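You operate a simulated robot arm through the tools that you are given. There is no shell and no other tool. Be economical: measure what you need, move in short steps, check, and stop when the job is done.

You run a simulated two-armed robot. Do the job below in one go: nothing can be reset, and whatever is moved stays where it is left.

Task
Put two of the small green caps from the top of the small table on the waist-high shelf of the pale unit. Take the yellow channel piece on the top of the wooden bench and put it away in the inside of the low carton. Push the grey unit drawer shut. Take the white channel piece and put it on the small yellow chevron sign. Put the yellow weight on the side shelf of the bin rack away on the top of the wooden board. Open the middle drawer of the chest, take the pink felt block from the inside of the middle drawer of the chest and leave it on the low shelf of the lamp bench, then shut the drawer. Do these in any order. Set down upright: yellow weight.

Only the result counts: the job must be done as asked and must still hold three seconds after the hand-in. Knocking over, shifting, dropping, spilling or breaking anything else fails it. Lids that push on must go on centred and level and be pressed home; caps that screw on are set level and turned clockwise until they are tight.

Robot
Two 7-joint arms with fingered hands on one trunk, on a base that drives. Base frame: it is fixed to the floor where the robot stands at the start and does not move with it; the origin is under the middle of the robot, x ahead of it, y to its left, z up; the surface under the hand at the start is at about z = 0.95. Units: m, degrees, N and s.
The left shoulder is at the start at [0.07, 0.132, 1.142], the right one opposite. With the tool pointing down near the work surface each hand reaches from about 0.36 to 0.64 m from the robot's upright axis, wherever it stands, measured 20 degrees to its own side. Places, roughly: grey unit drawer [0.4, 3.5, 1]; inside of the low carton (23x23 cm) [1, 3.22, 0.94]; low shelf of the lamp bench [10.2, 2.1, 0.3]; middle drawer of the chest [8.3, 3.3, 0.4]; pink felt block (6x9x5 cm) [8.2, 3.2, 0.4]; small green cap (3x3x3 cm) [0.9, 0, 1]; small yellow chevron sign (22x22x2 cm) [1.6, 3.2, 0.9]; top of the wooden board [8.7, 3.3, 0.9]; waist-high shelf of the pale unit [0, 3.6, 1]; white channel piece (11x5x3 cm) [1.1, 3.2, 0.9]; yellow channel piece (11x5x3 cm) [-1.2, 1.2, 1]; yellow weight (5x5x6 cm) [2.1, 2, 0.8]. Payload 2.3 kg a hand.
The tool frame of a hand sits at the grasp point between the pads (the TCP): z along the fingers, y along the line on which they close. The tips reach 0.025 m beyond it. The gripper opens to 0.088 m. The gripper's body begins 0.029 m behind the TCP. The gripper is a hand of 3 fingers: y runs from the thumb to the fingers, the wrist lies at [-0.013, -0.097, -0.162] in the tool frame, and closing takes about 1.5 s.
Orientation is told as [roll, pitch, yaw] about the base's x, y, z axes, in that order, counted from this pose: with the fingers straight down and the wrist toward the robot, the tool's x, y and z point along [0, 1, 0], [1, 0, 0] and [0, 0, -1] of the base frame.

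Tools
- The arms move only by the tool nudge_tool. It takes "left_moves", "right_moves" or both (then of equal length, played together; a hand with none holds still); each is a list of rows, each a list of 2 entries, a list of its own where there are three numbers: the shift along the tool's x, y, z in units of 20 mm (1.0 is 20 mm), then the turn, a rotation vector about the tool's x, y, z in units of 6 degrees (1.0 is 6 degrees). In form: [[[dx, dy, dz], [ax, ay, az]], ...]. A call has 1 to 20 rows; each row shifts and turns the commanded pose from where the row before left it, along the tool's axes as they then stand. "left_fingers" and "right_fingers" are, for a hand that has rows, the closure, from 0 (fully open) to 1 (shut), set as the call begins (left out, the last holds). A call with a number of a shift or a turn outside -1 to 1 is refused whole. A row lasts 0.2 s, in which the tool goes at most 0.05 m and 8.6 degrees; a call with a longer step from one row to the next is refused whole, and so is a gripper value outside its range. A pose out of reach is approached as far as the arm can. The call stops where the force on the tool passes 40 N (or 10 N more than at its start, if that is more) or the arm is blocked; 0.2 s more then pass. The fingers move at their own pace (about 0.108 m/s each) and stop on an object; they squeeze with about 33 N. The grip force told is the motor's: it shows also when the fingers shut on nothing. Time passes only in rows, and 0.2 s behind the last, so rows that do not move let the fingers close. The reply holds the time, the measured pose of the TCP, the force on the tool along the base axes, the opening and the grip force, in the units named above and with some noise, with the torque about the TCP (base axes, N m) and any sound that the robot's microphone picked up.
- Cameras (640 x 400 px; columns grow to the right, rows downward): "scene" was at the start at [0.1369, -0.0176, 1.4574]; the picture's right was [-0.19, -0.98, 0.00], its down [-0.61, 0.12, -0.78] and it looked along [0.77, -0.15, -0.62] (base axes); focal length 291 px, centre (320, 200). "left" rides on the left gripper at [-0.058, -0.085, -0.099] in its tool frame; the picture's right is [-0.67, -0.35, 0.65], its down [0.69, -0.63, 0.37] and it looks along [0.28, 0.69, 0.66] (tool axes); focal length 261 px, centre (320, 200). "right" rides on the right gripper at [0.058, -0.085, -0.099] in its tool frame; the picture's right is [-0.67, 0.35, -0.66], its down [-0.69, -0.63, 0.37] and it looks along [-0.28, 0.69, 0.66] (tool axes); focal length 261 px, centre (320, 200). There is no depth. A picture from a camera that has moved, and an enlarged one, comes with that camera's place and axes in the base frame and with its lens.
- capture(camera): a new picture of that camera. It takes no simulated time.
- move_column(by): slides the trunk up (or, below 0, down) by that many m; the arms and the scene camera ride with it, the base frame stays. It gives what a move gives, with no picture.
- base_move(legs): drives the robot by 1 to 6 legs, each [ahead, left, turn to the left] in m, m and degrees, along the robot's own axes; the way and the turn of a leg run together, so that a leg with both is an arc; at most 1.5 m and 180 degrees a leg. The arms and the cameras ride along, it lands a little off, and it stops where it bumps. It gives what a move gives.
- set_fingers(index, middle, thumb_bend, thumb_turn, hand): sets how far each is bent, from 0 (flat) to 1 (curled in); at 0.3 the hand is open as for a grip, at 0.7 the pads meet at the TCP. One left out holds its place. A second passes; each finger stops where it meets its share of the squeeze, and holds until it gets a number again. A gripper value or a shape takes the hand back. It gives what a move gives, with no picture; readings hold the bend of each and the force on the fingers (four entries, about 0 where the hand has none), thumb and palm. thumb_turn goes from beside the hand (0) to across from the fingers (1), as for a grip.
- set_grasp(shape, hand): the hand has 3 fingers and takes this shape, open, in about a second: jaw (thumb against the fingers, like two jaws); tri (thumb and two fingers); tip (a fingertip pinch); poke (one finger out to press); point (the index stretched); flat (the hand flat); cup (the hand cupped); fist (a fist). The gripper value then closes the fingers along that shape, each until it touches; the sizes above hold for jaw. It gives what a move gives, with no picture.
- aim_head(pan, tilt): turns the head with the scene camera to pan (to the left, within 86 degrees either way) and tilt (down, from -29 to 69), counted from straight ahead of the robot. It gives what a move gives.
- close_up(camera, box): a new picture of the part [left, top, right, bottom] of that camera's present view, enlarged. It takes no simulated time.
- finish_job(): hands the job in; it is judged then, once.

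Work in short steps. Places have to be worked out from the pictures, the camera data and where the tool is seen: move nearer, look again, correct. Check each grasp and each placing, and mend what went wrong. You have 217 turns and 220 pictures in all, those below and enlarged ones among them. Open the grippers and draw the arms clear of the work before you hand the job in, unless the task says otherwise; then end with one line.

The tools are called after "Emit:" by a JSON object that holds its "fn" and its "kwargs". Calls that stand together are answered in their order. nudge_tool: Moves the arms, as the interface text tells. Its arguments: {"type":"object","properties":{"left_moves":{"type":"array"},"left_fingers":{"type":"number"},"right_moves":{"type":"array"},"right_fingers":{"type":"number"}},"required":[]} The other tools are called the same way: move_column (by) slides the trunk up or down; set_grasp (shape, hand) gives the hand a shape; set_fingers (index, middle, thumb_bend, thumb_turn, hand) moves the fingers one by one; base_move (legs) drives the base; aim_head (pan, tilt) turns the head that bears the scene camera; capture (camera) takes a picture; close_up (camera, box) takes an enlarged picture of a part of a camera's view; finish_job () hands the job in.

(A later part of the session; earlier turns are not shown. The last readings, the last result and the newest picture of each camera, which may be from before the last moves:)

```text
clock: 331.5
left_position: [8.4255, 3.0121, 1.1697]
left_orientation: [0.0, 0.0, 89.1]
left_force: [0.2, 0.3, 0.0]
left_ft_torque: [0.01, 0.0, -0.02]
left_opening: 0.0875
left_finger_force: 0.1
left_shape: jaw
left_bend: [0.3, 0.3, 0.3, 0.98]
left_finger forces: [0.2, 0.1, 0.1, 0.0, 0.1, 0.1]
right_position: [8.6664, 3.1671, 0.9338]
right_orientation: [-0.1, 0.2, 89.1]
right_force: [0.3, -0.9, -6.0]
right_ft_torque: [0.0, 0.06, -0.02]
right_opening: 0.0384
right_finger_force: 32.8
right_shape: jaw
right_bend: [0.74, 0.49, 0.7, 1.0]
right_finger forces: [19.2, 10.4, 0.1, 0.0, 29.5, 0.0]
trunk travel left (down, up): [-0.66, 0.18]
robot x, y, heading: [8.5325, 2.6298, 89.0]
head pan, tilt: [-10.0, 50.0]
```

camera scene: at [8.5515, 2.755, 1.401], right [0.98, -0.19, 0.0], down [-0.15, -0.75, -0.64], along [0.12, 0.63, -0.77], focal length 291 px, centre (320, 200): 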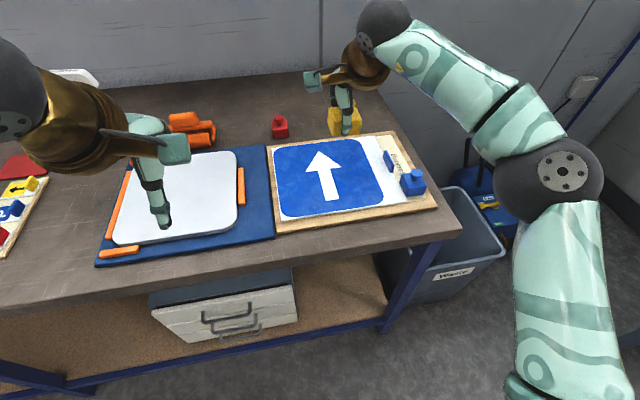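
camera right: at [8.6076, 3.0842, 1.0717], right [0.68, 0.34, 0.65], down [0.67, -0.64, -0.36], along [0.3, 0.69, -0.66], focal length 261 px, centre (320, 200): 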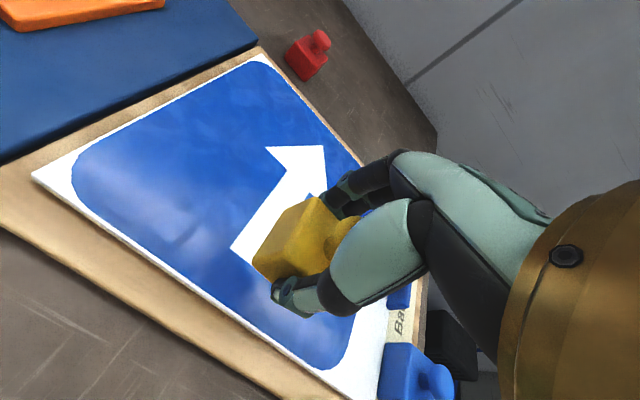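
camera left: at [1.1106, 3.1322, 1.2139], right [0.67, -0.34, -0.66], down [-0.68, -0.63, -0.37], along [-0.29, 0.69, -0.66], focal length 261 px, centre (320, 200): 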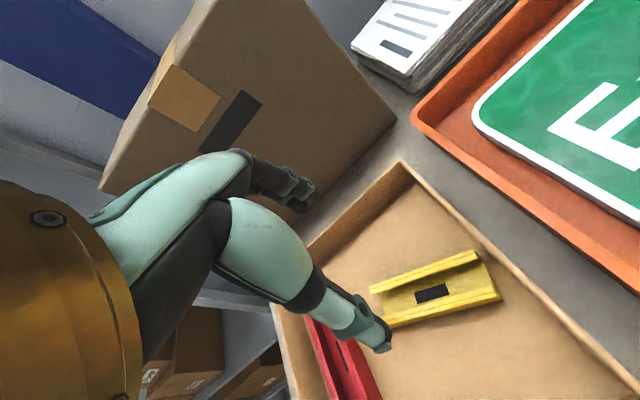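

Emit:
{"fn": "close_up", "kwargs": {"camera": "right", "box": [160, 140, 420, 340]}}

Emit:
{"fn": "nudge_tool", "kwargs": {"right_moves": [[[0, 0, 0.15], [0, 0, 0]], [[0, 0, 0.15], [0, 0, 0]]]}}

Emit:
{"fn": "nudge_tool", "kwargs": {"right_moves": [[[0, 0, 0.15], [0, 0, 0]]]}}

```text
2.00 times, centred on (290, 240) of right
camera zoom: at [8.6074, 3.0842, 1.0315], right [0.68, 0.34, 0.65], down [0.67, -0.64, -0.36], along [0.3, 0.69, -0.66], focal length 521 px, centre (380, 120)
```

zoom: 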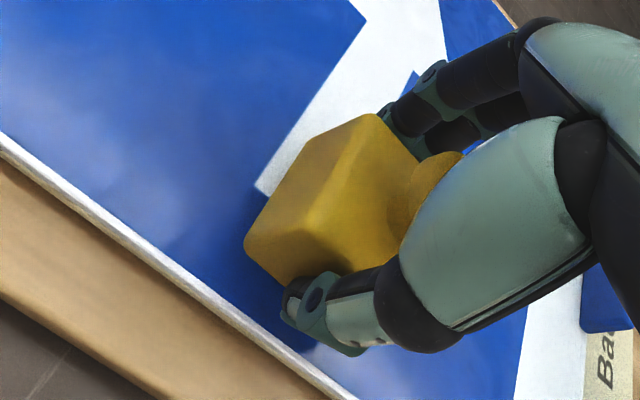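

```text
clock: 332.1
left_position: [8.4243, 3.0118, 1.1686]
left_orientation: [0.0, 0.0, 89.2]
left_force: [-0.2, 0.0, -0.5]
left_ft_torque: [-0.01, 0.02, 0.03]
left_opening: 0.0876
left_finger_force: 0.0
left_shape: jaw
left_bend: [0.3, 0.3, 0.3, 0.98]
left_finger forces: [0.0, 0.1, 0.0, 0.1, 0.0, 0.1]
right_position: [8.6662, 3.168, 0.927]
right_orientation: [0.1, 0.2, 89.1]
right_force: [0.2, -0.7, -5.5]
right_ft_torque: [0.01, 0.05, -0.01]
right_opening: 0.0382
right_finger_force: 32.4
right_shape: jaw
right_bend: [0.74, 0.49, 0.7, 1.0]
right_finger forces: [19.2, 10.4, 0.1, 0.0, 29.5, 0.0]
trunk travel left (down, up): [-0.66, 0.18]
robot x, y, heading: [8.5348, 2.6303, 89.0]
head pan, tilt: [-10.0, 50.0]
```

```text
clock: 332.5
left_position: [8.425, 3.013, 1.1692]
left_orientation: [-0.1, 0.0, 89.1]
left_force: [0.4, -0.5, -0.2]
left_ft_torque: [0.01, 0.0, -0.02]
left_opening: 0.0875
left_finger_force: 0.1
left_shape: jaw
left_bend: [0.3, 0.3, 0.3, 0.98]
left_finger forces: [0.0, 0.0, 0.0, 0.1, 0.0, 0.1]
right_position: [8.6674, 3.1674, 0.9254]
right_orientation: [-0.1, 0.2, 89.0]
right_force: [-0.4, -0.9, -6.7]
right_ft_torque: [0.01, 0.01, 0.0]
right_opening: 0.0381
right_finger_force: 33.5
right_shape: jaw
right_bend: [0.74, 0.49, 0.7, 1.0]
right_finger forces: [19.3, 10.3, 0.1, 0.0, 29.6, 0.0]
trunk travel left (down, up): [-0.66, 0.18]
robot x, y, heading: [8.5342, 2.63, 89.1]
head pan, tilt: [-10.0, 50.0]
```

Parallax suggests the sheet is at about z≈0.87–0.88. I'll keep lowering gently.

Emit:
{"fn": "nudge_tool", "kwargs": {"right_moves": [[[0, 0, 0.15], [0, 0, 0]], [[0, 0, 0.15], [0, 0, 0]]]}}

Emit:
{"fn": "nudge_tool", "kwargs": {"right_moves": [[[0, 0, 0.15], [0, 0, 0]]]}}

Emit:
{"fn": "nudge_tool", "kwargs": {"right_moves": [[[0, 0, 0.15], [0, 0, 0]]]}}

Emit:
{"fn": "nudge_tool", "kwargs": {"right_moves": [[[0, 0, 0.15], [0, 0, 0]]]}}

```text
clock: 333.1
left_position: [8.4234, 3.0087, 1.1714]
left_orientation: [0.0, -0.1, 89.0]
left_force: [-0.3, 0.0, -0.4]
left_ft_torque: [0.02, 0.03, -0.02]
left_opening: 0.0875
left_finger_force: 0.0
left_shape: jaw
left_bend: [0.3, 0.3, 0.3, 0.98]
left_finger forces: [0.0, 0.0, 0.0, 0.0, 0.1, 0.1]
right_position: [8.6654, 3.1668, 0.9211]
right_orientation: [0.1, -0.1, 89.0]
right_force: [0.6, 2.2, 6.0]
right_ft_torque: [0.07, -0.06, 0.01]
right_opening: 0.038
right_finger_force: 33.2
right_shape: jaw
right_bend: [0.74, 0.49, 0.71, 1.0]
right_finger forces: [20.3, 12.5, 0.1, 0.1, 30.4, 0.0]
trunk travel left (down, up): [-0.66, 0.18]
robot x, y, heading: [8.5365, 2.6268, 89.3]
head pan, tilt: [-10.0, 50.0]
```

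```text
clock: 333.5
left_position: [8.4229, 3.0085, 1.1709]
left_orientation: [-0.1, -0.1, 89.1]
left_force: [0.4, -0.1, 0.9]
left_ft_torque: [0.02, 0.0, 0.01]
left_opening: 0.0877
left_finger_force: 0.1
left_shape: jaw
left_bend: [0.3, 0.3, 0.3, 0.98]
left_finger forces: [0.0, 0.0, 0.0, 0.0, 0.0, 0.1]
right_position: [8.6656, 3.166, 0.9203]
right_orientation: [0.1, -0.3, 88.9]
right_force: [1.2, 6.5, 18.9]
right_ft_torque: [0.15, -0.07, 0.02]
right_opening: 0.0389
right_finger_force: 32.8
right_shape: jaw
right_bend: [0.74, 0.48, 0.71, 1.0]
right_finger forces: [23.4, 13.9, 0.0, 0.0, 31.1, 0.0]
trunk travel left (down, up): [-0.66, 0.18]
robot x, y, heading: [8.5328, 2.6298, 88.9]
head pan, tilt: [-10.0, 50.0]
```

```text
clock: 333.9
left_position: [8.4234, 3.0058, 1.1727]
left_orientation: [-0.2, -0.4, 89.1]
left_force: [0.4, 0.3, -0.2]
left_ft_torque: [0.0, 0.01, 0.01]
left_opening: 0.0876
left_finger_force: 0.2
left_shape: jaw
left_bend: [0.3, 0.3, 0.3, 0.98]
left_finger forces: [0.0, 0.1, 0.0, 0.0, 0.0, 0.0]
right_position: [8.6657, 3.1633, 0.9186]
right_orientation: [0.0, -0.5, 88.9]
right_force: [2.8, 8.6, 33.3]
right_ft_torque: [0.34, -0.09, -0.02]
right_opening: 0.0397
right_finger_force: 33.1
right_shape: jaw
right_bend: [0.74, 0.47, 0.73, 1.0]
right_finger forces: [24.8, 15.6, 0.0, 0.1, 30.9, 0.1]
trunk travel left (down, up): [-0.66, 0.18]
robot x, y, heading: [8.5374, 2.6283, 88.8]
head pan, tilt: [-10.0, 50.0]
```

```text
clock: 334.5
left_position: [8.4242, 3.004, 1.1726]
left_orientation: [-0.1, -0.5, 89.0]
left_force: [-0.1, 0.1, 0.7]
left_ft_torque: [0.01, 0.0, 0.03]
left_opening: 0.0875
left_finger_force: 0.0
left_shape: jaw
left_bend: [0.3, 0.3, 0.3, 0.98]
left_finger forces: [0.0, 0.2, 0.0, 0.0, 0.0, 0.0]
right_position: [8.6656, 3.1654, 0.9193]
right_orientation: [0.2, -1.0, 88.9]
right_force: [0.1, -0.2, 24.4]
right_ft_torque: [-0.01, -0.02, -0.03]
right_opening: 0.0398
right_finger_force: 33.2
right_shape: jaw
right_bend: [0.74, 0.47, 0.73, 1.0]
right_finger forces: [21.7, 13.3, 0.1, 0.0, 35.1, 0.1]
trunk travel left (down, up): [-0.66, 0.18]
robot x, y, heading: [8.5353, 2.6288, 88.9]
head pan, tilt: [-10.0, 50.0]
stopped in row 1 (right hand): the force on the tool passed its limit at 46 N (the readings are from after the stop); the commanded pose is now the measured one
```

Contact is made. I'll relieve the pressure, open, lift and check.

Emit:
{"fn": "nudge_tool", "kwargs": {"right_moves": [[[0, 0, -0.1], [0, 0, 0]], [[0, 0, 0], [0, 0, 0]]]}}

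Emit:
{"fn": "nudge_tool", "kwargs": {"right_moves": [[[0, 0, 0], [0, 0, 0]], [[0, 0, 0], [0, 0, 0]], [[0, 0, 0], [0, 0, 0]], [[0, 0, 0], [0, 0, 0]], [[0, 0, 0], [0, 0, 0]], [[0, 0, 0], [0, 0, 0]]], "right_fingers": 0}}

Emit:
{"fn": "nudge_tool", "kwargs": {"right_moves": [[[0, 0, -0.5], [0, 0, 0]], [[0, 0, -1], [0, 0, 0]], [[0, 0, -1], [0, 0, 0]], [[0, 0, -1], [0, 0, 0]], [[0, 0, -1], [0, 0, 0]], [[0, 0, -1], [0, 0, 0]], [[0, 0, -1], [0, 0, 0]], [[0, 0, -1], [0, 0, 0]], [[0, 0, -1], [0, 0, 0]]]}}

Emit:
{"fn": "capture", "kwargs": {"camera": "right"}}

Emit:
{"fn": "capture", "kwargs": {"camera": "scene"}}

```text
clock: 335.1
left_position: [8.4237, 3.0048, 1.1729]
left_orientation: [-0.1, -0.3, 89.1]
left_force: [-0.3, 0.5, -0.1]
left_ft_torque: [-0.01, -0.02, -0.02]
left_opening: 0.0875
left_finger_force: 0.1
left_shape: jaw
left_bend: [0.3, 0.3, 0.3, 0.98]
left_finger forces: [0.0, 0.0, 0.0, 0.0, 0.0, 0.0]
right_position: [8.666, 3.1648, 0.9187]
right_orientation: [0.0, -0.6, 88.9]
right_force: [0.6, 3.9, 23.6]
right_ft_torque: [0.14, -0.09, 0.02]
right_opening: 0.0398
right_finger_force: 32.8
right_shape: jaw
right_bend: [0.74, 0.47, 0.73, 1.0]
right_finger forces: [22.9, 14.2, 0.0, 0.0, 33.8, 0.1]
trunk travel left (down, up): [-0.66, 0.18]
robot x, y, heading: [8.5352, 2.6268, 88.9]
head pan, tilt: [-10.0, 50.0]
```

```text
clock: 336.5
left_position: [8.4241, 3.0102, 1.1707]
left_orientation: [0.0, -0.3, 89.2]
left_force: [-0.3, 0.1, 0.6]
left_ft_torque: [0.01, -0.01, 0.0]
left_opening: 0.0873
left_finger_force: 0.1
left_shape: jaw
left_bend: [0.3, 0.3, 0.3, 0.98]
left_finger forces: [0.1, 0.1, 0.0, 0.0, 0.0, 0.0]
right_position: [8.6675, 3.1671, 0.9161]
right_orientation: [0.1, -0.4, 89.0]
right_force: [0.2, -1.6, 2.8]
right_ft_torque: [0.14, -0.04, -0.02]
right_opening: 0.0867
right_finger_force: 0.1
right_shape: jaw
right_bend: [0.3, 0.3, 0.3, 0.98]
right_finger forces: [0.0, 2.8, 0.0, 0.0, 0.1, 0.1]
trunk travel left (down, up): [-0.66, 0.18]
robot x, y, heading: [8.5367, 2.6269, 88.8]
head pan, tilt: [-10.0, 50.0]
```

```text
clock: 338.5
left_position: [8.424, 3.0091, 1.1702]
left_orientation: [0.0, 0.0, 89.1]
left_force: [-1.1, -0.7, -0.2]
left_ft_torque: [-0.01, -0.01, -0.03]
left_opening: 0.0875
left_finger_force: 0.1
left_shape: jaw
left_bend: [0.3, 0.3, 0.3, 0.98]
left_finger forces: [0.1, 0.1, 0.0, 0.1, 0.0, 0.0]
right_position: [8.6673, 3.167, 1.0867]
right_orientation: [0.1, -0.3, 89.0]
right_force: [0.0, -0.5, -0.2]
right_ft_torque: [0.0, 0.01, -0.01]
right_opening: 0.0875
right_finger_force: 0.0
right_shape: jaw
right_bend: [0.3, 0.3, 0.3, 0.98]
right_finger forces: [0.0, 0.0, 0.1, 0.1, 0.0, 0.0]
trunk travel left (down, up): [-0.66, 0.18]
robot x, y, heading: [8.5365, 2.628, 88.9]
head pan, tilt: [-10.0, 50.0]
```

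```text
120 pictures are left
camera right: at [8.6067, 3.0825, 1.1832], right [0.68, 0.33, 0.66], down [0.67, -0.64, -0.37], along [0.3, 0.69, -0.66], focal length 261 px, centre (320, 200)
```

right: 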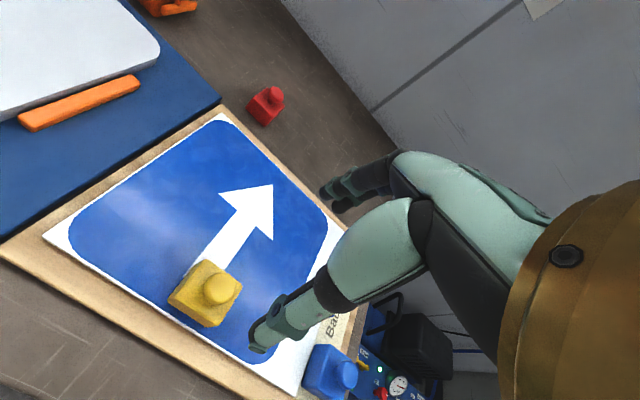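

```text
119 pictures are left
camera scene: at [8.5509, 2.7532, 1.4011], right [0.98, -0.19, 0.0], down [-0.15, -0.75, -0.64], along [0.12, 0.63, -0.77], focal length 291 px, centre (320, 200)
```

scene: 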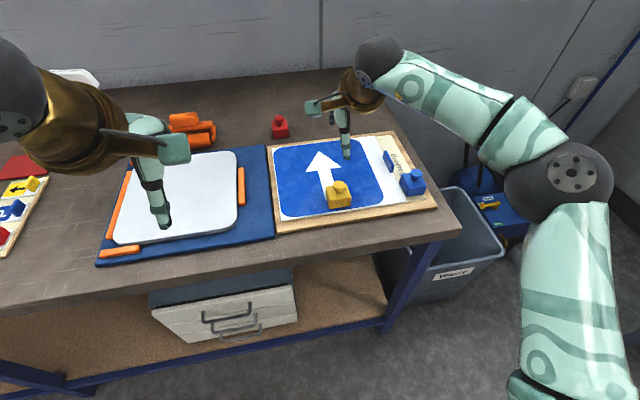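

The weight stands upright on the board. Now the chest: I'll back away, lower the trunk, and look at the drawers.

Emit:
{"fn": "base_move", "kwargs": {"legs": [[-0.4, 0.15, 0]]}}

Emit:
{"fn": "move_column", "kwargs": {"by": -0.45}}

Emit:
{"fn": "aim_head", "kwargs": {"pan": 5, "tilt": 30}}

Emit:
{"fn": "capture", "kwargs": {"camera": "scene"}}

```text
clock: 341.1
left_position: [8.2691, 2.6167, 1.1698]
left_orientation: [0.1, 0.0, 89.1]
left_force: [-0.1, -0.7, 0.4]
left_ft_torque: [0.0, 0.01, 0.0]
left_opening: 0.0877
left_finger_force: 0.0
left_shape: jaw
left_bend: [0.3, 0.3, 0.3, 0.98]
left_finger forces: [0.0, 0.0, 0.1, 0.1, 0.1, 0.0]
right_position: [8.5106, 2.7733, 1.0842]
right_orientation: [0.1, -0.2, 88.9]
right_force: [0.7, 0.4, 0.7]
right_ft_torque: [-0.01, 0.02, 0.01]
right_opening: 0.0874
right_finger_force: 0.0
right_shape: jaw
right_bend: [0.3, 0.3, 0.3, 0.98]
right_finger forces: [0.0, 0.0, 0.1, 0.0, 0.1, 0.1]
trunk travel left (down, up): [-0.66, 0.18]
robot x, y, heading: [8.3758, 2.2319, 89.1]
head pan, tilt: [-10.0, 50.0]
```

```text
refused: -0.45 is not a number from -0.4 to 0.4
```

```text
clock: 341.9
left_position: [8.2699, 2.6155, 1.1702]
left_orientation: [0.0, -0.1, 89.0]
left_force: [0.4, 0.3, -0.3]
left_ft_torque: [0.04, 0.03, -0.01]
left_opening: 0.0876
left_finger_force: 0.0
left_shape: jaw
left_bend: [0.3, 0.3, 0.3, 0.98]
left_finger forces: [0.0, 0.1, 0.0, 0.0, 0.0, 0.0]
right_position: [8.5119, 2.7712, 1.0856]
right_orientation: [0.1, -0.2, 88.9]
right_force: [0.0, -0.2, -0.5]
right_ft_torque: [0.0, 0.02, 0.01]
right_opening: 0.0877
right_finger_force: 0.1
right_shape: jaw
right_bend: [0.3, 0.3, 0.3, 0.98]
right_finger forces: [0.1, 0.1, 0.0, 0.1, 0.0, 0.1]
trunk travel left (down, up): [-0.66, 0.18]
robot x, y, heading: [8.3779, 2.2326, 89.1]
head pan, tilt: [5.0, 30.0]
```

```text
118 pictures are left
camera scene: at [8.3739, 2.3724, 1.4306], right [1.0, 0.07, 0.0], down [0.03, -0.5, -0.87], along [-0.06, 0.86, -0.5], focal length 291 px, centre (320, 200)
```

scene: 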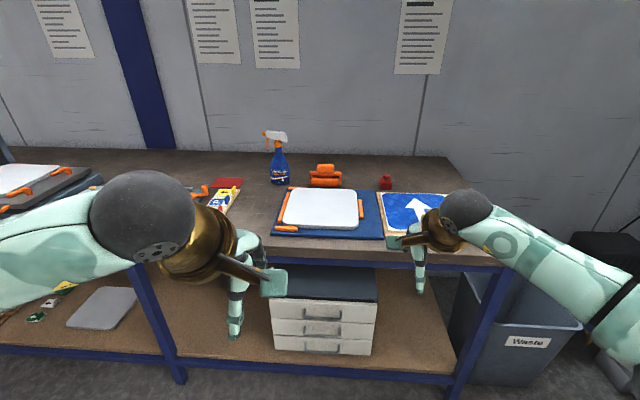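

I'll lower the trunk by 0.4 m and look again.

Emit:
{"fn": "move_column", "kwargs": {"by": -0.4}}

Emit:
{"fn": "aim_head", "kwargs": {"pan": 0, "tilt": 30}}

Emit:
{"fn": "capture", "kwargs": {"camera": "scene"}}

Emit:
{"fn": "close_up", "kwargs": {"camera": "scene", "box": [220, 150, 420, 300]}}

```text
clock: 345.7
left_position: [8.268, 2.6139, 0.7702]
left_orientation: [-0.1, -0.1, 89.1]
left_force: [-0.5, 0.1, -0.2]
left_ft_torque: [0.0, -0.04, -0.01]
left_opening: 0.0877
left_finger_force: 0.1
left_shape: jaw
left_bend: [0.3, 0.3, 0.3, 0.98]
left_finger forces: [0.0, 0.0, 0.0, 0.1, 0.0, 0.0]
right_position: [8.5112, 2.7723, 0.6863]
right_orientation: [0.1, -0.3, 89.0]
right_force: [-0.7, 0.4, 0.5]
right_ft_torque: [0.01, 0.01, 0.0]
right_opening: 0.0876
right_finger_force: 0.1
right_shape: jaw
right_bend: [0.3, 0.3, 0.3, 0.98]
right_finger forces: [0.0, 0.0, 0.0, 0.0, 0.1, 0.0]
trunk travel left (down, up): [-0.26, 0.58]
robot x, y, heading: [8.3755, 2.233, 88.6]
head pan, tilt: [5.0, 30.0]
```

```text
clock: 346.4
left_position: [8.2694, 2.6154, 0.7699]
left_orientation: [-0.1, -0.1, 89.0]
left_force: [0.8, 0.4, 0.7]
left_ft_torque: [0.01, -0.02, -0.05]
left_opening: 0.0877
left_finger_force: 0.0
left_shape: jaw
left_bend: [0.3, 0.3, 0.3, 0.98]
left_finger forces: [0.1, 0.0, 0.0, 0.0, 0.1, 0.1]
right_position: [8.5105, 2.7707, 0.6865]
right_orientation: [0.1, -0.3, 89.0]
right_force: [0.0, -0.3, 0.4]
right_ft_torque: [0.0, 0.01, -0.02]
right_opening: 0.0872
right_finger_force: 0.0
right_shape: jaw
right_bend: [0.3, 0.3, 0.3, 0.98]
right_finger forces: [0.0, 0.0, 0.0, 0.0, 0.0, 0.0]
trunk travel left (down, up): [-0.26, 0.58]
robot x, y, heading: [8.3755, 2.2324, 89.2]
head pan, tilt: [0.0, 30.0]
```

```text
117 pictures are left
camera scene: at [8.3818, 2.3728, 1.0306], right [1.0, -0.02, 0.0], down [-0.01, -0.5, -0.87], along [0.02, 0.87, -0.5], focal length 291 px, centre (320, 200)
```

scene: 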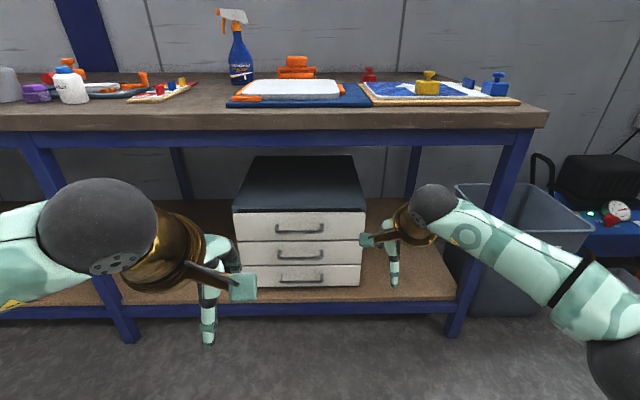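

```text
2.67 times, centred on (320, 225) of scene
camera zoom: at [8.3818, 2.3728, 1.0306], right [1.0, -0.02, 0.0], down [-0.01, -0.5, -0.87], along [0.02, 0.87, -0.5], focal length 776 px, centre (320, 133)
```

zoom: 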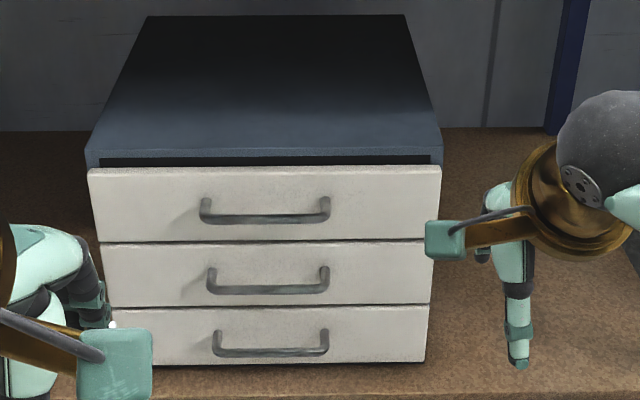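

The middle drawer's handle is at about [8.334, 3.12, 0.383]. I'll grip it with the right hand pitched about 60° forward, so first I shift the base left, tilt the right hand and move the left hand aside.

Emit:
{"fn": "base_move", "kwargs": {"legs": [[0, 0.17, 0.9]]}}

Emit:
{"fn": "nudge_tool", "kwargs": {"right_moves": [[[0, 0, 0], [-1, 0, 0]], [[0, 0, 0], [-1, 0, 0]], [[0, 0, 0], [-1, 0, 0]], [[0, 0, 0], [-1, 0, 0]], [[0, 0, 0], [-1, 0, 0]], [[0, 0, 0], [-1, 0, 0]], [[0, 0, 0], [-1, 0, 0]], [[0, 0, 0], [-1, 0, 0]], [[0, 0, 0], [-1, 0, 0]], [[0, 0, 0], [-1, 0, 0]]], "left_moves": [[[1, -0.3, -1], [0, 0, 0]], [[1, -0.3, -1], [0, 0, 0]], [[1, -0.3, -1], [0, 0, 0]], [[1, -0.3, -1], [0, 0, 0]], [[1, -0.3, -1], [0, 0, 0]], [[0.5, -0.3, -1], [0, 0, 0]], [[0, 0, -1], [0, 0, 0]], [[0, 0, 0], [0, 0, 0]], [[0, 0, 0], [0, 0, 0]], [[0, 0, 0], [0, 0, 0]]]}}

Emit:
{"fn": "capture", "kwargs": {"camera": "scene"}}

```text
clock: 347.9
left_position: [8.0933, 2.6145, 0.7701]
left_orientation: [-0.2, -0.1, 89.9]
left_force: [-0.1, 0.0, 0.0]
left_ft_torque: [-0.01, 0.01, 0.0]
left_opening: 0.0876
left_finger_force: 0.0
left_shape: jaw
left_bend: [0.3, 0.3, 0.3, 0.98]
left_finger forces: [0.1, 0.0, 0.0, 0.0, 0.0, 0.0]
right_position: [8.3346, 2.7753, 0.6849]
right_orientation: [0.2, -0.3, 89.8]
right_force: [0.6, 0.4, -0.4]
right_ft_torque: [0.0, -0.01, 0.01]
right_opening: 0.0875
right_finger_force: 0.1
right_shape: jaw
right_bend: [0.3, 0.3, 0.3, 0.98]
right_finger forces: [0.0, 0.1, 0.0, 0.0, 0.0, 0.0]
trunk travel left (down, up): [-0.26, 0.58]
robot x, y, heading: [8.2085, 2.2335, 89.8]
head pan, tilt: [0.0, 30.0]
```

```text
clock: 350.1
left_position: [7.9839, 2.5788, 0.9096]
left_orientation: [0.1, -0.1, 89.9]
left_force: [-0.3, -0.6, 0.0]
left_ft_torque: [0.01, 0.02, -0.01]
left_opening: 0.0875
left_finger_force: 0.0
left_shape: jaw
left_bend: [0.3, 0.3, 0.3, 0.98]
left_finger forces: [0.0, 0.1, 0.1, 0.0, 0.1, 0.0]
right_position: [8.3339, 2.7748, 0.6855]
right_orientation: [0.1, -60.5, 89.7]
right_force: [0.3, 0.0, -0.2]
right_ft_torque: [-0.01, -0.01, 0.01]
right_opening: 0.0877
right_finger_force: 0.1
right_shape: jaw
right_bend: [0.3, 0.3, 0.3, 0.98]
right_finger forces: [0.0, 0.0, 0.1, 0.0, 0.1, 0.1]
trunk travel left (down, up): [-0.26, 0.58]
robot x, y, heading: [8.2092, 2.2329, 89.8]
head pan, tilt: [0.0, 30.0]
```

```text
115 pictures are left
camera scene: at [8.2109, 2.3747, 1.0306], right [1.0, 0.0, 0.0], down [0.0, -0.5, -0.87], along [0.0, 0.87, -0.5], focal length 291 px, centre (320, 200)
```

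scene: 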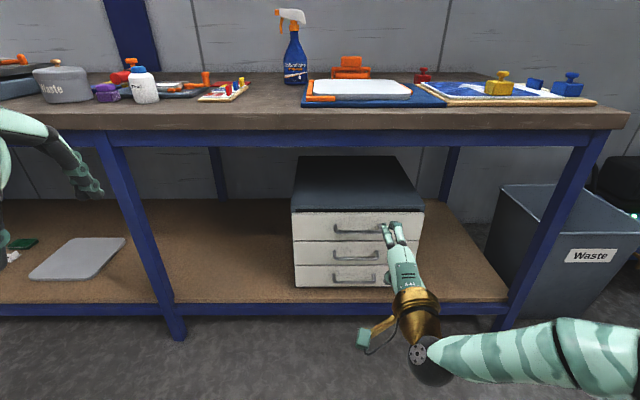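

The pitch works. I'll lower the trunk 0.2 m and drive 0.25 m towards the chest, then look through the hand camera.

Emit:
{"fn": "move_column", "kwargs": {"by": -0.2}}

Emit:
{"fn": "base_move", "kwargs": {"legs": [[0.22, 0, 0]]}}

Emit:
{"fn": "capture", "kwargs": {"camera": "right"}}

Emit:
{"fn": "aim_head", "kwargs": {"pan": -10, "tilt": 40}}

Emit:
{"fn": "capture", "kwargs": {"camera": "scene"}}

```text
clock: 352.2
left_position: [7.9845, 2.5792, 0.7093]
left_orientation: [0.0, 0.0, 89.9]
left_force: [0.4, -0.2, -0.8]
left_ft_torque: [0.0, 0.02, 0.0]
left_opening: 0.0877
left_finger_force: 0.0
left_shape: jaw
left_bend: [0.3, 0.3, 0.3, 0.98]
left_finger forces: [0.1, 0.0, 0.0, 0.0, 0.1, 0.0]
right_position: [8.3343, 2.7752, 0.4855]
right_orientation: [0.2, -60.4, 89.6]
right_force: [0.7, -0.6, -0.2]
right_ft_torque: [0.04, -0.03, -0.01]
right_opening: 0.0875
right_finger_force: 0.0
right_shape: jaw
right_bend: [0.3, 0.3, 0.3, 0.98]
right_finger forces: [0.0, 0.0, 0.1, 0.0, 0.0, 0.0]
trunk travel left (down, up): [-0.06, 0.78]
robot x, y, heading: [8.2059, 2.2346, 90.0]
head pan, tilt: [0.0, 30.0]
```

```text
clock: 353.9
left_position: [7.9838, 2.7992, 0.7102]
left_orientation: [0.0, -0.1, 89.9]
left_force: [0.3, 0.1, 0.8]
left_ft_torque: [-0.03, 0.05, 0.0]
left_opening: 0.0876
left_finger_force: 0.1
left_shape: jaw
left_bend: [0.3, 0.3, 0.3, 0.98]
left_finger forces: [0.0, 0.0, 0.0, 0.1, 0.0, 0.0]
right_position: [8.3344, 2.9963, 0.4842]
right_orientation: [0.2, -60.3, 89.6]
right_force: [0.1, -0.5, 0.0]
right_ft_torque: [0.03, -0.04, -0.02]
right_opening: 0.0875
right_finger_force: 0.0
right_shape: jaw
right_bend: [0.3, 0.3, 0.3, 0.98]
right_finger forces: [0.0, 0.0, 0.0, 0.0, 0.1, 0.0]
trunk travel left (down, up): [-0.06, 0.78]
robot x, y, heading: [8.209, 2.453, 90.0]
head pan, tilt: [0.0, 30.0]
```

```text
114 pictures are left
camera right: at [8.2758, 2.8678, 0.4592], right [0.67, -0.4, 0.63], down [0.68, 0.0, -0.73], along [0.29, 0.92, 0.28], focal length 261 px, centre (320, 200)
```

right: 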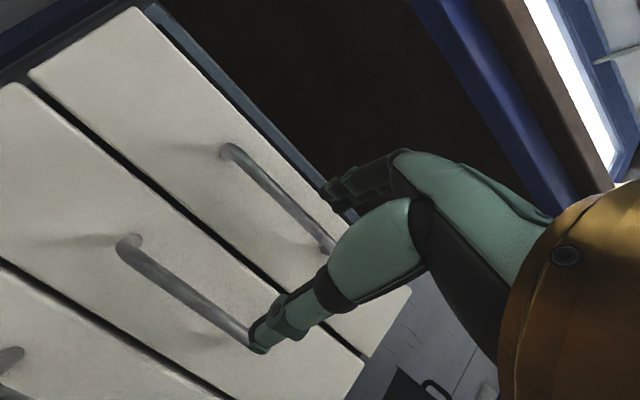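

```text
clock: 354.6
left_position: [7.9853, 2.799, 0.7099]
left_orientation: [0.1, -0.1, 89.9]
left_force: [-0.3, -0.3, 0.7]
left_ft_torque: [0.0, -0.01, 0.01]
left_opening: 0.0876
left_finger_force: 0.2
left_shape: jaw
left_bend: [0.3, 0.3, 0.3, 0.98]
left_finger forces: [0.0, 0.0, 0.0, 0.0, 0.0, 0.0]
right_position: [8.3335, 2.9954, 0.4855]
right_orientation: [0.2, -60.4, 89.6]
right_force: [0.0, -0.6, -0.2]
right_ft_torque: [0.04, 0.02, 0.01]
right_opening: 0.0876
right_finger_force: 0.0
right_shape: jaw
right_bend: [0.3, 0.3, 0.3, 0.98]
right_finger forces: [0.0, 0.0, 0.0, 0.1, 0.1, 0.0]
trunk travel left (down, up): [-0.06, 0.78]
robot x, y, heading: [8.2106, 2.4564, 90.0]
head pan, tilt: [-10.0, 40.0]
```

```text
113 pictures are left
camera scene: at [8.2265, 2.5885, 0.8153], right [0.98, -0.18, 0.0], down [-0.11, -0.63, -0.77], along [0.14, 0.75, -0.64], focal length 291 px, centre (320, 200)
```

scene: 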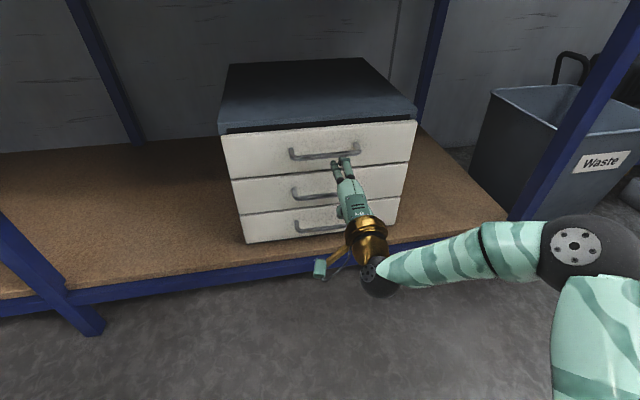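

The handle bar is at about [8.32, 3.115, 0.39]. I'll lower the hand to bar height with a reduced opening, then look.

Emit:
{"fn": "nudge_tool", "kwargs": {"right_moves": [[[0.2, -0.83, 0.48], [0, 0, 0]], [[0.2, -0.83, 0.48], [0, 0, 0]], [[0.2, -0.83, 0.48], [0, 0, 0]], [[0, -0.83, 0.48], [0, 0, 0]], [[0, -0.83, 0.48], [0, 0, 0]], [[0, 0.5, 0.866], [0, 0, 0]], [[0, 0.5, 0.866], [0, 0, 0]]], "right_fingers": 0.4}}

Emit:
{"fn": "capture", "kwargs": {"camera": "right"}}

Emit:
{"fn": "close_up", "kwargs": {"camera": "scene", "box": [210, 90, 450, 290]}}

```text
clock: 356.2
left_position: [7.9845, 2.7991, 0.709]
left_orientation: [0.0, -0.1, 89.9]
left_force: [0.6, 0.7, -0.6]
left_ft_torque: [0.03, 0.01, -0.02]
left_opening: 0.0875
left_finger_force: 0.0
left_shape: jaw
left_bend: [0.3, 0.3, 0.3, 0.98]
left_finger forces: [0.1, 0.1, 0.1, 0.1, 0.0, 0.0]
right_position: [8.3232, 3.0372, 0.3906]
right_orientation: [0.2, -60.3, 89.6]
right_force: [-0.6, -0.4, 0.5]
right_ft_torque: [-0.01, 0.0, 0.0]
right_opening: 0.0531
right_finger_force: 0.0
right_shape: jaw
right_bend: [0.29, 0.4, 0.64, 1.0]
right_finger forces: [0.1, 0.0, 0.0, 0.1, 0.0, 0.0]
trunk travel left (down, up): [-0.06, 0.78]
robot x, y, heading: [8.2091, 2.4526, 89.7]
head pan, tilt: [-10.0, 40.0]
```

```text
112 pictures are left
camera right: at [8.2635, 2.9093, 0.3639], right [0.67, -0.4, 0.63], down [0.68, 0.0, -0.73], along [0.29, 0.92, 0.28], focal length 261 px, centre (320, 200)
```

right: 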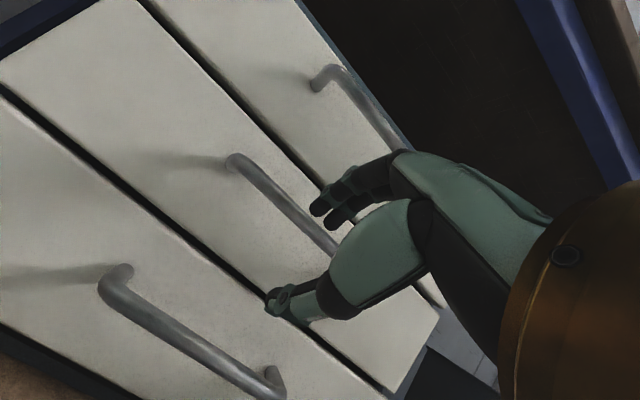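

```text
2.00 times, centred on (330, 190) of scene
camera zoom: at [8.2265, 2.5885, 0.8153], right [0.98, -0.18, 0.0], down [-0.11, -0.63, -0.77], along [0.14, 0.75, -0.64], focal length 582 px, centre (300, 220)
```

zoom: 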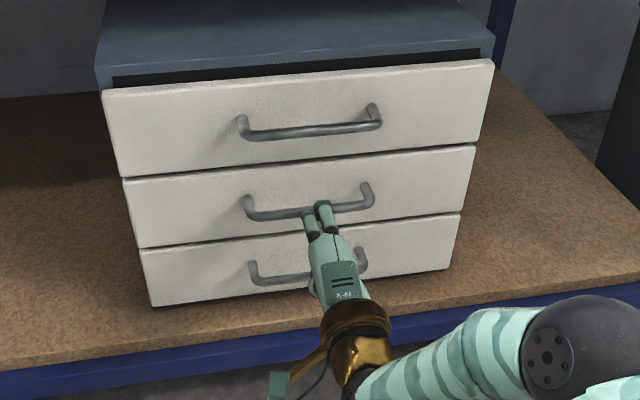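

The bar passes between fingers and thumb, at z≈0.40. I'll advance to enclose it.

Emit:
{"fn": "nudge_tool", "kwargs": {"right_moves": [[[0, 0.6, 0.71], [0, 0, 0]], [[0, 0.6, 0.71], [0, 0, 0]], [[0, 0.6, 0.71], [0, 0, 0]]]}}

Emit:
{"fn": "capture", "kwargs": {"camera": "right"}}

```text
clock: 357.0
left_position: [7.9863, 2.797, 0.7116]
left_orientation: [-0.1, -0.3, 89.7]
left_force: [0.1, -0.3, -0.7]
left_ft_torque: [0.0, 0.0, -0.01]
left_opening: 0.0876
left_finger_force: 0.1
left_shape: jaw
left_bend: [0.3, 0.3, 0.3, 0.98]
left_finger forces: [0.0, 0.1, 0.0, 0.1, 0.0, 0.0]
right_position: [8.3235, 3.0902, 0.4018]
right_orientation: [0.2, -60.6, 89.6]
right_force: [0.6, -16.4, 3.6]
right_ft_torque: [0.35, 0.02, 0.03]
right_opening: 0.0497
right_finger_force: 0.1
right_shape: jaw
right_bend: [0.75, 0.42, 0.64, 1.0]
right_finger forces: [11.9, 4.6, 0.0, 0.0, 0.0, 0.1]
trunk travel left (down, up): [-0.06, 0.78]
robot x, y, heading: [8.2088, 2.4533, 89.7]
head pan, tilt: [-10.0, 40.0]
```

```text
110 pictures are left
camera right: at [8.2646, 2.9626, 0.3757], right [0.67, -0.4, 0.62], down [0.68, 0.01, -0.73], along [0.29, 0.92, 0.28], focal length 261 px, centre (320, 200)
```

right: 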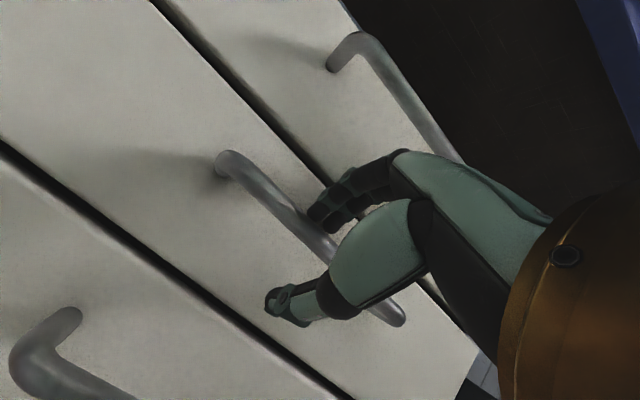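

The fingertips press on the bar rather than passing above it. I'll back off, pitch further to about 84° so the fingers are level, and re-approach.

Emit:
{"fn": "nudge_tool", "kwargs": {"right_moves": [[[0, -0.5, -0.866], [0, 0, 0]], [[0, -0.5, -0.866], [0, 0, 0]], [[0, 0, 0], [-1, 0, 0]], [[0, 0, 0], [-1, 0, 0]], [[0, 0, 0], [-1, 0, 0]], [[0, 0, 0], [-1, 0, 0]]], "right_fingers": 0.2}}

Emit:
{"fn": "capture", "kwargs": {"camera": "right"}}

Emit:
{"fn": "close_up", "kwargs": {"camera": "scene", "box": [210, 90, 450, 290]}}

```text
clock: 358.4
left_position: [7.9834, 2.7992, 0.7086]
left_orientation: [0.0, -0.1, 89.9]
left_force: [-0.6, -0.2, 1.4]
left_ft_torque: [-0.03, -0.04, -0.01]
left_opening: 0.0876
left_finger_force: 0.0
left_shape: jaw
left_bend: [0.3, 0.3, 0.3, 0.98]
left_finger forces: [0.0, 0.0, 0.0, 0.0, 0.0, 0.1]
right_position: [8.3239, 3.0519, 0.4008]
right_orientation: [1.2, -84.5, 88.7]
right_force: [-0.1, 0.4, -0.6]
right_ft_torque: [-0.04, 0.03, 0.03]
right_opening: 0.0701
right_finger_force: 0.0
right_shape: jaw
right_bend: [0.27, 0.34, 0.49, 0.99]
right_finger forces: [0.1, 0.1, 0.1, 0.1, 0.0, 0.1]
trunk travel left (down, up): [-0.06, 0.78]
robot x, y, heading: [8.212, 2.4558, 89.7]
head pan, tilt: [-10.0, 40.0]
```

```text
109 pictures are left
camera right: at [8.2639, 2.9445, 0.3234], right [0.67, -0.62, 0.41], down [0.69, 0.3, -0.66], along [0.29, 0.72, 0.63], focal length 261 px, centre (320, 200)
```

right: 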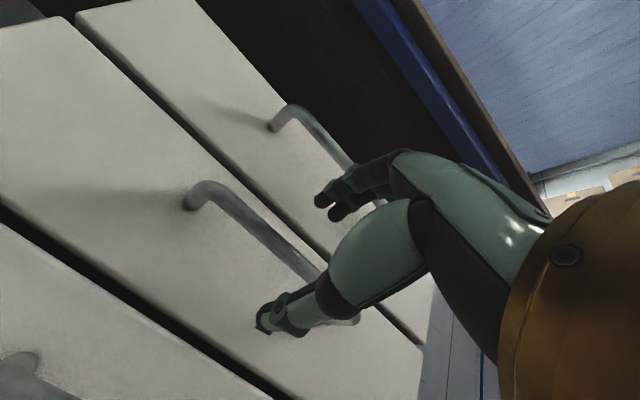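

```text
2.00 times, centred on (330, 190) of scene
camera zoom: at [8.2265, 2.5886, 0.8153], right [0.98, -0.18, 0.0], down [-0.11, -0.63, -0.77], along [0.14, 0.75, -0.64], focal length 582 px, centre (300, 220)
```

zoom: 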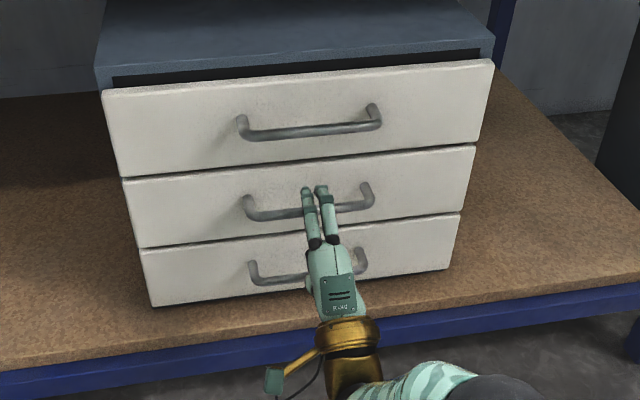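

The fingers are now level and above the bar. I'll advance 5 cm and look.

Emit:
{"fn": "nudge_tool", "kwargs": {"right_moves": [[[0, 0.1, 0.9], [0, 0, 0]], [[0, 0.1, 0.9], [0, 0, 0]], [[0, 0.1, 0.7], [0, 0, 0]]]}}

Emit:
{"fn": "capture", "kwargs": {"camera": "right"}}

```text
clock: 359.2
left_position: [7.9836, 2.7988, 0.7098]
left_orientation: [0.0, -0.1, 90.0]
left_force: [-0.2, 0.0, 0.1]
left_ft_torque: [0.01, -0.01, 0.01]
left_opening: 0.0877
left_finger_force: 0.1
left_shape: jaw
left_bend: [0.3, 0.3, 0.3, 0.98]
left_finger forces: [0.0, 0.1, 0.1, 0.0, 0.0, 0.0]
right_position: [8.323, 3.0943, 0.4005]
right_orientation: [0.8, -84.2, 89.0]
right_force: [-0.2, 0.5, -0.3]
right_ft_torque: [-0.02, -0.01, 0.03]
right_opening: 0.0703
right_finger_force: 0.1
right_shape: jaw
right_bend: [0.27, 0.34, 0.49, 0.99]
right_finger forces: [0.1, 0.0, 0.0, 0.0, 0.0, 0.1]
right hand out of reach, approached as far as the arm can: row 3
trunk travel left (down, up): [-0.06, 0.78]
robot x, y, heading: [8.2085, 2.457, 89.7]
head pan, tilt: [-10.0, 40.0]
```

```text
107 pictures are left
camera right: at [8.264, 2.9872, 0.3244], right [0.67, -0.62, 0.41], down [0.69, 0.3, -0.66], along [0.29, 0.73, 0.62], focal length 261 px, centre (320, 200)
```

right: 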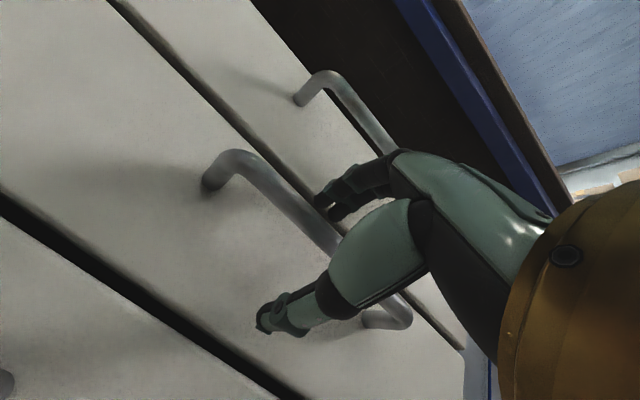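

The bar lies about 1 cm ahead of the TCP. I'll nudge the base forward 1.5 cm and close on it.

Emit:
{"fn": "base_move", "kwargs": {"legs": [[0.015, 0, 0]]}}

Emit:
{"fn": "nudge_tool", "kwargs": {"right_moves": [[[0, 0, 0], [0, 0, 0]], [[0, 0, 0], [0, 0, 0]], [[0, 0, 0], [0, 0, 0]], [[0, 0, 0], [0, 0, 0]], [[0, 0, 0], [0, 0, 0]], [[0, 0, 0], [0, 0, 0]], [[0, 0, 0], [0, 0, 0]]], "right_fingers": 1}}

Emit:
{"fn": "capture", "kwargs": {"camera": "right"}}

```text
clock: 360.1
left_position: [7.9859, 2.8086, 0.7099]
left_orientation: [-0.1, -0.3, 89.7]
left_force: [-0.6, 0.1, 1.3]
left_ft_torque: [0.0, 0.0, 0.02]
left_opening: 0.0879
left_finger_force: 0.0
left_shape: jaw
left_bend: [0.3, 0.3, 0.3, 0.98]
left_finger forces: [0.1, 0.0, 0.1, 0.0, 0.1, 0.1]
right_position: [8.3225, 3.1005, 0.4021]
right_orientation: [0.3, -85.0, 89.5]
right_force: [0.1, -17.2, -0.3]
right_ft_torque: [0.53, -0.03, 0.01]
right_opening: 0.0688
right_finger_force: 0.0
right_shape: jaw
right_bend: [0.27, 0.33, 0.49, 0.99]
right_finger forces: [14.2, 9.1, 0.0, 0.0, 0.0, 0.1]
trunk travel left (down, up): [-0.06, 0.78]
robot x, y, heading: [8.2084, 2.4638, 89.5]
head pan, tilt: [-10.0, 40.0]
stopped in leg 1: the force on the tool passed its limit at 70 N (the readings are from after the stop); the commanded pose is now the measured one
```

```text
clock: 361.7
left_position: [7.985, 2.808, 0.7101]
left_orientation: [0.1, -0.3, 89.7]
left_force: [-0.3, -0.3, 0.1]
left_ft_torque: [-0.02, 0.0, 0.0]
left_opening: 0.0874
left_finger_force: 0.1
left_shape: jaw
left_bend: [0.3, 0.3, 0.3, 0.98]
left_finger forces: [0.1, 0.1, 0.1, 0.0, 0.0, 0.0]
right_position: [8.3236, 3.1008, 0.4019]
right_orientation: [0.6, -84.8, 89.2]
right_force: [0.0, -30.0, -7.9]
right_ft_torque: [2.71, -0.16, 0.03]
right_opening: 0.0362
right_finger_force: 33.0
right_shape: jaw
right_bend: [0.28, 0.33, 0.77, 1.0]
right_finger forces: [29.3, 23.6, 0.1, 0.0, 39.4, 0.0]
trunk travel left (down, up): [-0.06, 0.78]
robot x, y, heading: [8.211, 2.4634, 89.6]
head pan, tilt: [-10.0, 40.0]
```

```text
106 pictures are left
camera right: at [8.2643, 2.995, 0.3245], right [0.67, -0.62, 0.41], down [0.69, 0.31, -0.66], along [0.29, 0.72, 0.63], focal length 261 px, centre (320, 200)
```

right: 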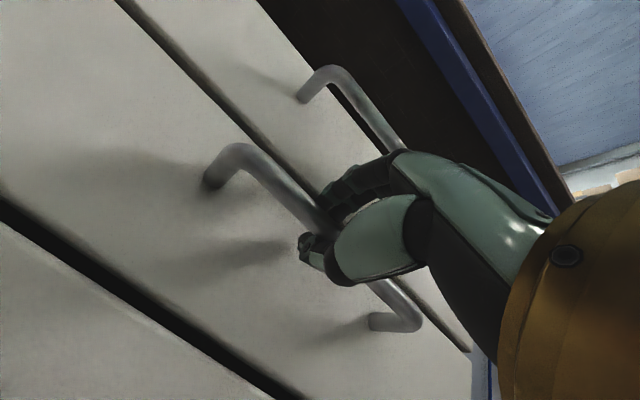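

The fingertips are touching the drawer face. I'll ease back a few millimetres so the grip can close around the bar.

Emit:
{"fn": "nudge_tool", "kwargs": {"right_moves": [[[0, 0, -0.2], [0, 0, 0]], [[0, 0, -0.2], [0, 0, 0]], [[0, 0, 0], [0, 0, 0]], [[0, 0, 0], [0, 0, 0]], [[0, 0, 0], [0, 0, 0]]]}}

Emit:
{"fn": "capture", "kwargs": {"camera": "right"}}

Emit:
{"fn": "close_up", "kwargs": {"camera": "scene", "box": [210, 90, 450, 290]}}

```text
clock: 362.9
left_position: [7.9849, 2.8104, 0.7089]
left_orientation: [0.0, -0.1, 89.7]
left_force: [-0.8, 0.3, -0.5]
left_ft_torque: [0.01, 0.0, -0.02]
left_opening: 0.0873
left_finger_force: 0.0
left_shape: jaw
left_bend: [0.3, 0.3, 0.3, 0.98]
left_finger forces: [0.0, 0.0, 0.0, 0.1, 0.1, 0.0]
right_position: [8.3231, 3.0943, 0.4007]
right_orientation: [0.7, -84.7, 89.1]
right_force: [0.9, 2.6, -3.7]
right_ft_torque: [1.74, -0.11, -0.04]
right_opening: 0.0369
right_finger_force: 32.8
right_shape: jaw
right_bend: [0.28, 0.34, 0.77, 1.0]
right_finger forces: [22.3, 15.1, 0.0, 0.1, 35.3, 0.1]
trunk travel left (down, up): [-0.06, 0.78]
robot x, y, heading: [8.2067, 2.465, 89.7]
head pan, tilt: [-10.0, 40.0]
```

```text
105 pictures are left
camera right: at [8.2641, 2.9881, 0.3241], right [0.67, -0.62, 0.41], down [0.69, 0.3, -0.66], along [0.29, 0.72, 0.63], focal length 261 px, centre (320, 200)
```

right: 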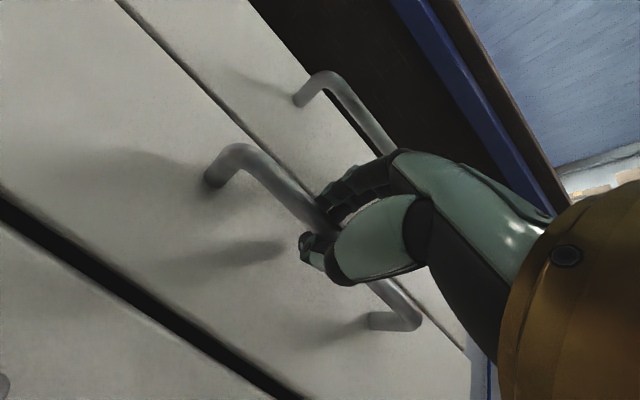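

```text
2.00 times, centred on (330, 190) of scene
camera zoom: at [8.227, 2.5985, 0.8152], right [0.98, -0.18, 0.0], down [-0.12, -0.63, -0.77], along [0.14, 0.75, -0.64], focal length 582 px, centre (300, 220)
```

zoom: 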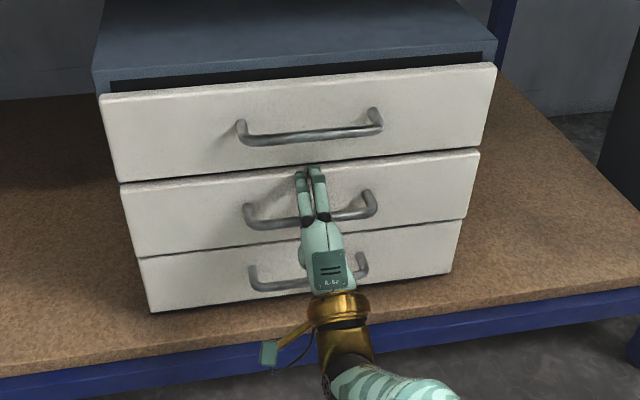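

Thumb and fingers clamp the bar. I'll pull back with the arm and watch.

Emit:
{"fn": "nudge_tool", "kwargs": {"right_moves": [[[0, 0, -0.5], [0, 0, 0]], [[0, 0, -0.5], [0, 0, 0]], [[0, 0, -0.5], [0, 0, 0]], [[0, 0, -0.5], [0, 0, 0]]]}}

Emit:
{"fn": "close_up", "kwargs": {"camera": "scene", "box": [210, 90, 450, 290]}}

```text
clock: 363.9
left_position: [7.9855, 2.812, 0.71]
left_orientation: [0.0, 0.0, 89.8]
left_force: [0.2, -0.4, 0.1]
left_ft_torque: [0.03, -0.03, 0.0]
left_opening: 0.0873
left_finger_force: 0.1
left_shape: jaw
left_bend: [0.3, 0.3, 0.3, 0.98]
left_finger forces: [0.1, 0.0, 0.0, 0.0, 0.0, 0.0]
right_position: [8.3234, 3.0556, 0.4024]
right_orientation: [0.9, -84.4, 89.0]
right_force: [2.6, -0.1, -13.5]
right_ft_torque: [1.99, -0.05, -0.05]
right_opening: 0.037
right_finger_force: 33.2
right_shape: jaw
right_bend: [0.29, 0.34, 0.76, 1.0]
right_finger forces: [24.9, 15.3, 0.1, 0.0, 44.0, 0.0]
trunk travel left (down, up): [-0.06, 0.78]
robot x, y, heading: [8.2082, 2.4679, 89.6]
head pan, tilt: [-10.0, 40.0]
```

```text
2.00 times, centred on (330, 190) of scene
camera zoom: at [8.2275, 2.6002, 0.8147], right [0.98, -0.18, 0.0], down [-0.12, -0.63, -0.76], along [0.14, 0.75, -0.65], focal length 582 px, centre (300, 220)
```

zoom: 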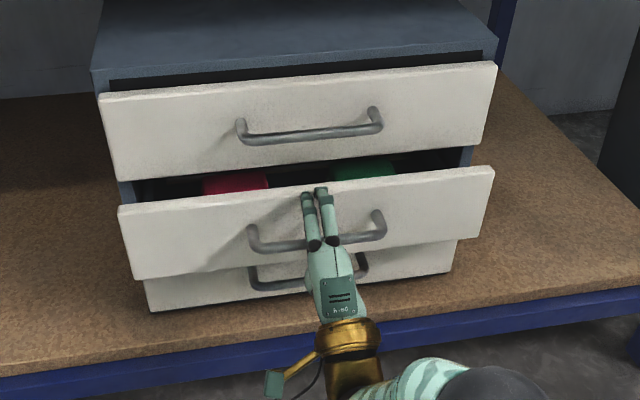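

The drawer is opening, and the pink block is visible at the left with a green one at the right. I'll ease the hand down 3 mm and keep pulling with the base.

Emit:
{"fn": "nudge_tool", "kwargs": {"right_moves": [[[0, -0.2, -0.3], [0, 0, 0]], [[0, 0, -0.5], [0, 0, 0]]]}}

Emit:
{"fn": "base_move", "kwargs": {"legs": [[-0.12, 0, 0]]}}

Emit:
{"fn": "capture", "kwargs": {"camera": "scene"}}

```text
clock: 364.5
left_position: [7.985, 2.8111, 0.7091]
left_orientation: [0.1, 0.0, 89.6]
left_force: [0.4, -0.1, 0.2]
left_ft_torque: [-0.02, 0.02, 0.03]
left_opening: 0.0874
left_finger_force: 0.1
left_shape: jaw
left_bend: [0.3, 0.3, 0.3, 0.98]
left_finger forces: [0.1, 0.1, 0.0, 0.0, 0.1, 0.1]
right_position: [8.3234, 3.0381, 0.4019]
right_orientation: [0.9, -84.6, 88.8]
right_force: [2.5, 1.5, -6.3]
right_ft_torque: [1.78, -0.06, -0.02]
right_opening: 0.0369
right_finger_force: 32.6
right_shape: jaw
right_bend: [0.29, 0.34, 0.76, 1.0]
right_finger forces: [25.4, 15.5, 0.0, 0.0, 37.5, 0.0]
trunk travel left (down, up): [-0.06, 0.78]
robot x, y, heading: [8.2098, 2.4702, 89.8]
head pan, tilt: [-10.0, 40.0]
```

```text
clock: 365.7
left_position: [7.985, 2.69, 0.7089]
left_orientation: [0.0, -0.1, 89.6]
left_force: [0.1, -0.3, -0.7]
left_ft_torque: [0.02, -0.04, 0.0]
left_opening: 0.0879
left_finger_force: 0.1
left_shape: jaw
left_bend: [0.3, 0.3, 0.3, 0.98]
left_finger forces: [0.0, 0.1, 0.0, 0.0, 0.0, 0.0]
right_position: [8.3238, 2.9171, 0.4027]
right_orientation: [1.2, -84.7, 88.6]
right_force: [5.7, -0.8, -7.2]
right_ft_torque: [1.96, -0.01, -0.1]
right_opening: 0.0372
right_finger_force: 32.8
right_shape: jaw
right_bend: [0.29, 0.34, 0.76, 1.0]
right_finger forces: [26.3, 17.6, 0.0, 0.0, 39.6, 0.0]
trunk travel left (down, up): [-0.06, 0.78]
robot x, y, heading: [8.2076, 2.3457, 89.9]
head pan, tilt: [-10.0, 40.0]
```

```text
102 pictures are left
camera scene: at [8.2269, 2.4781, 0.8151], right [0.98, -0.18, 0.0], down [-0.12, -0.63, -0.77], along [0.14, 0.75, -0.64], focal length 291 px, centre (320, 200)
```

scene: 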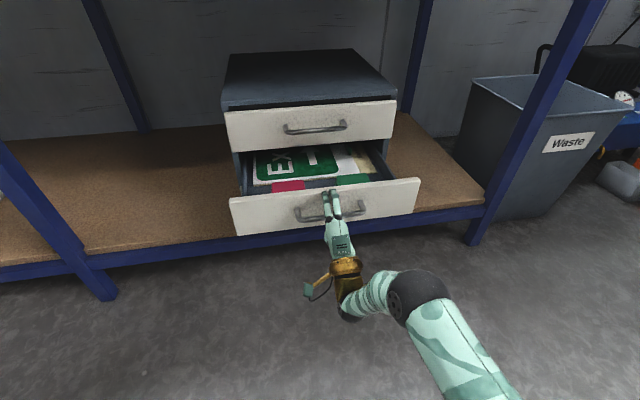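

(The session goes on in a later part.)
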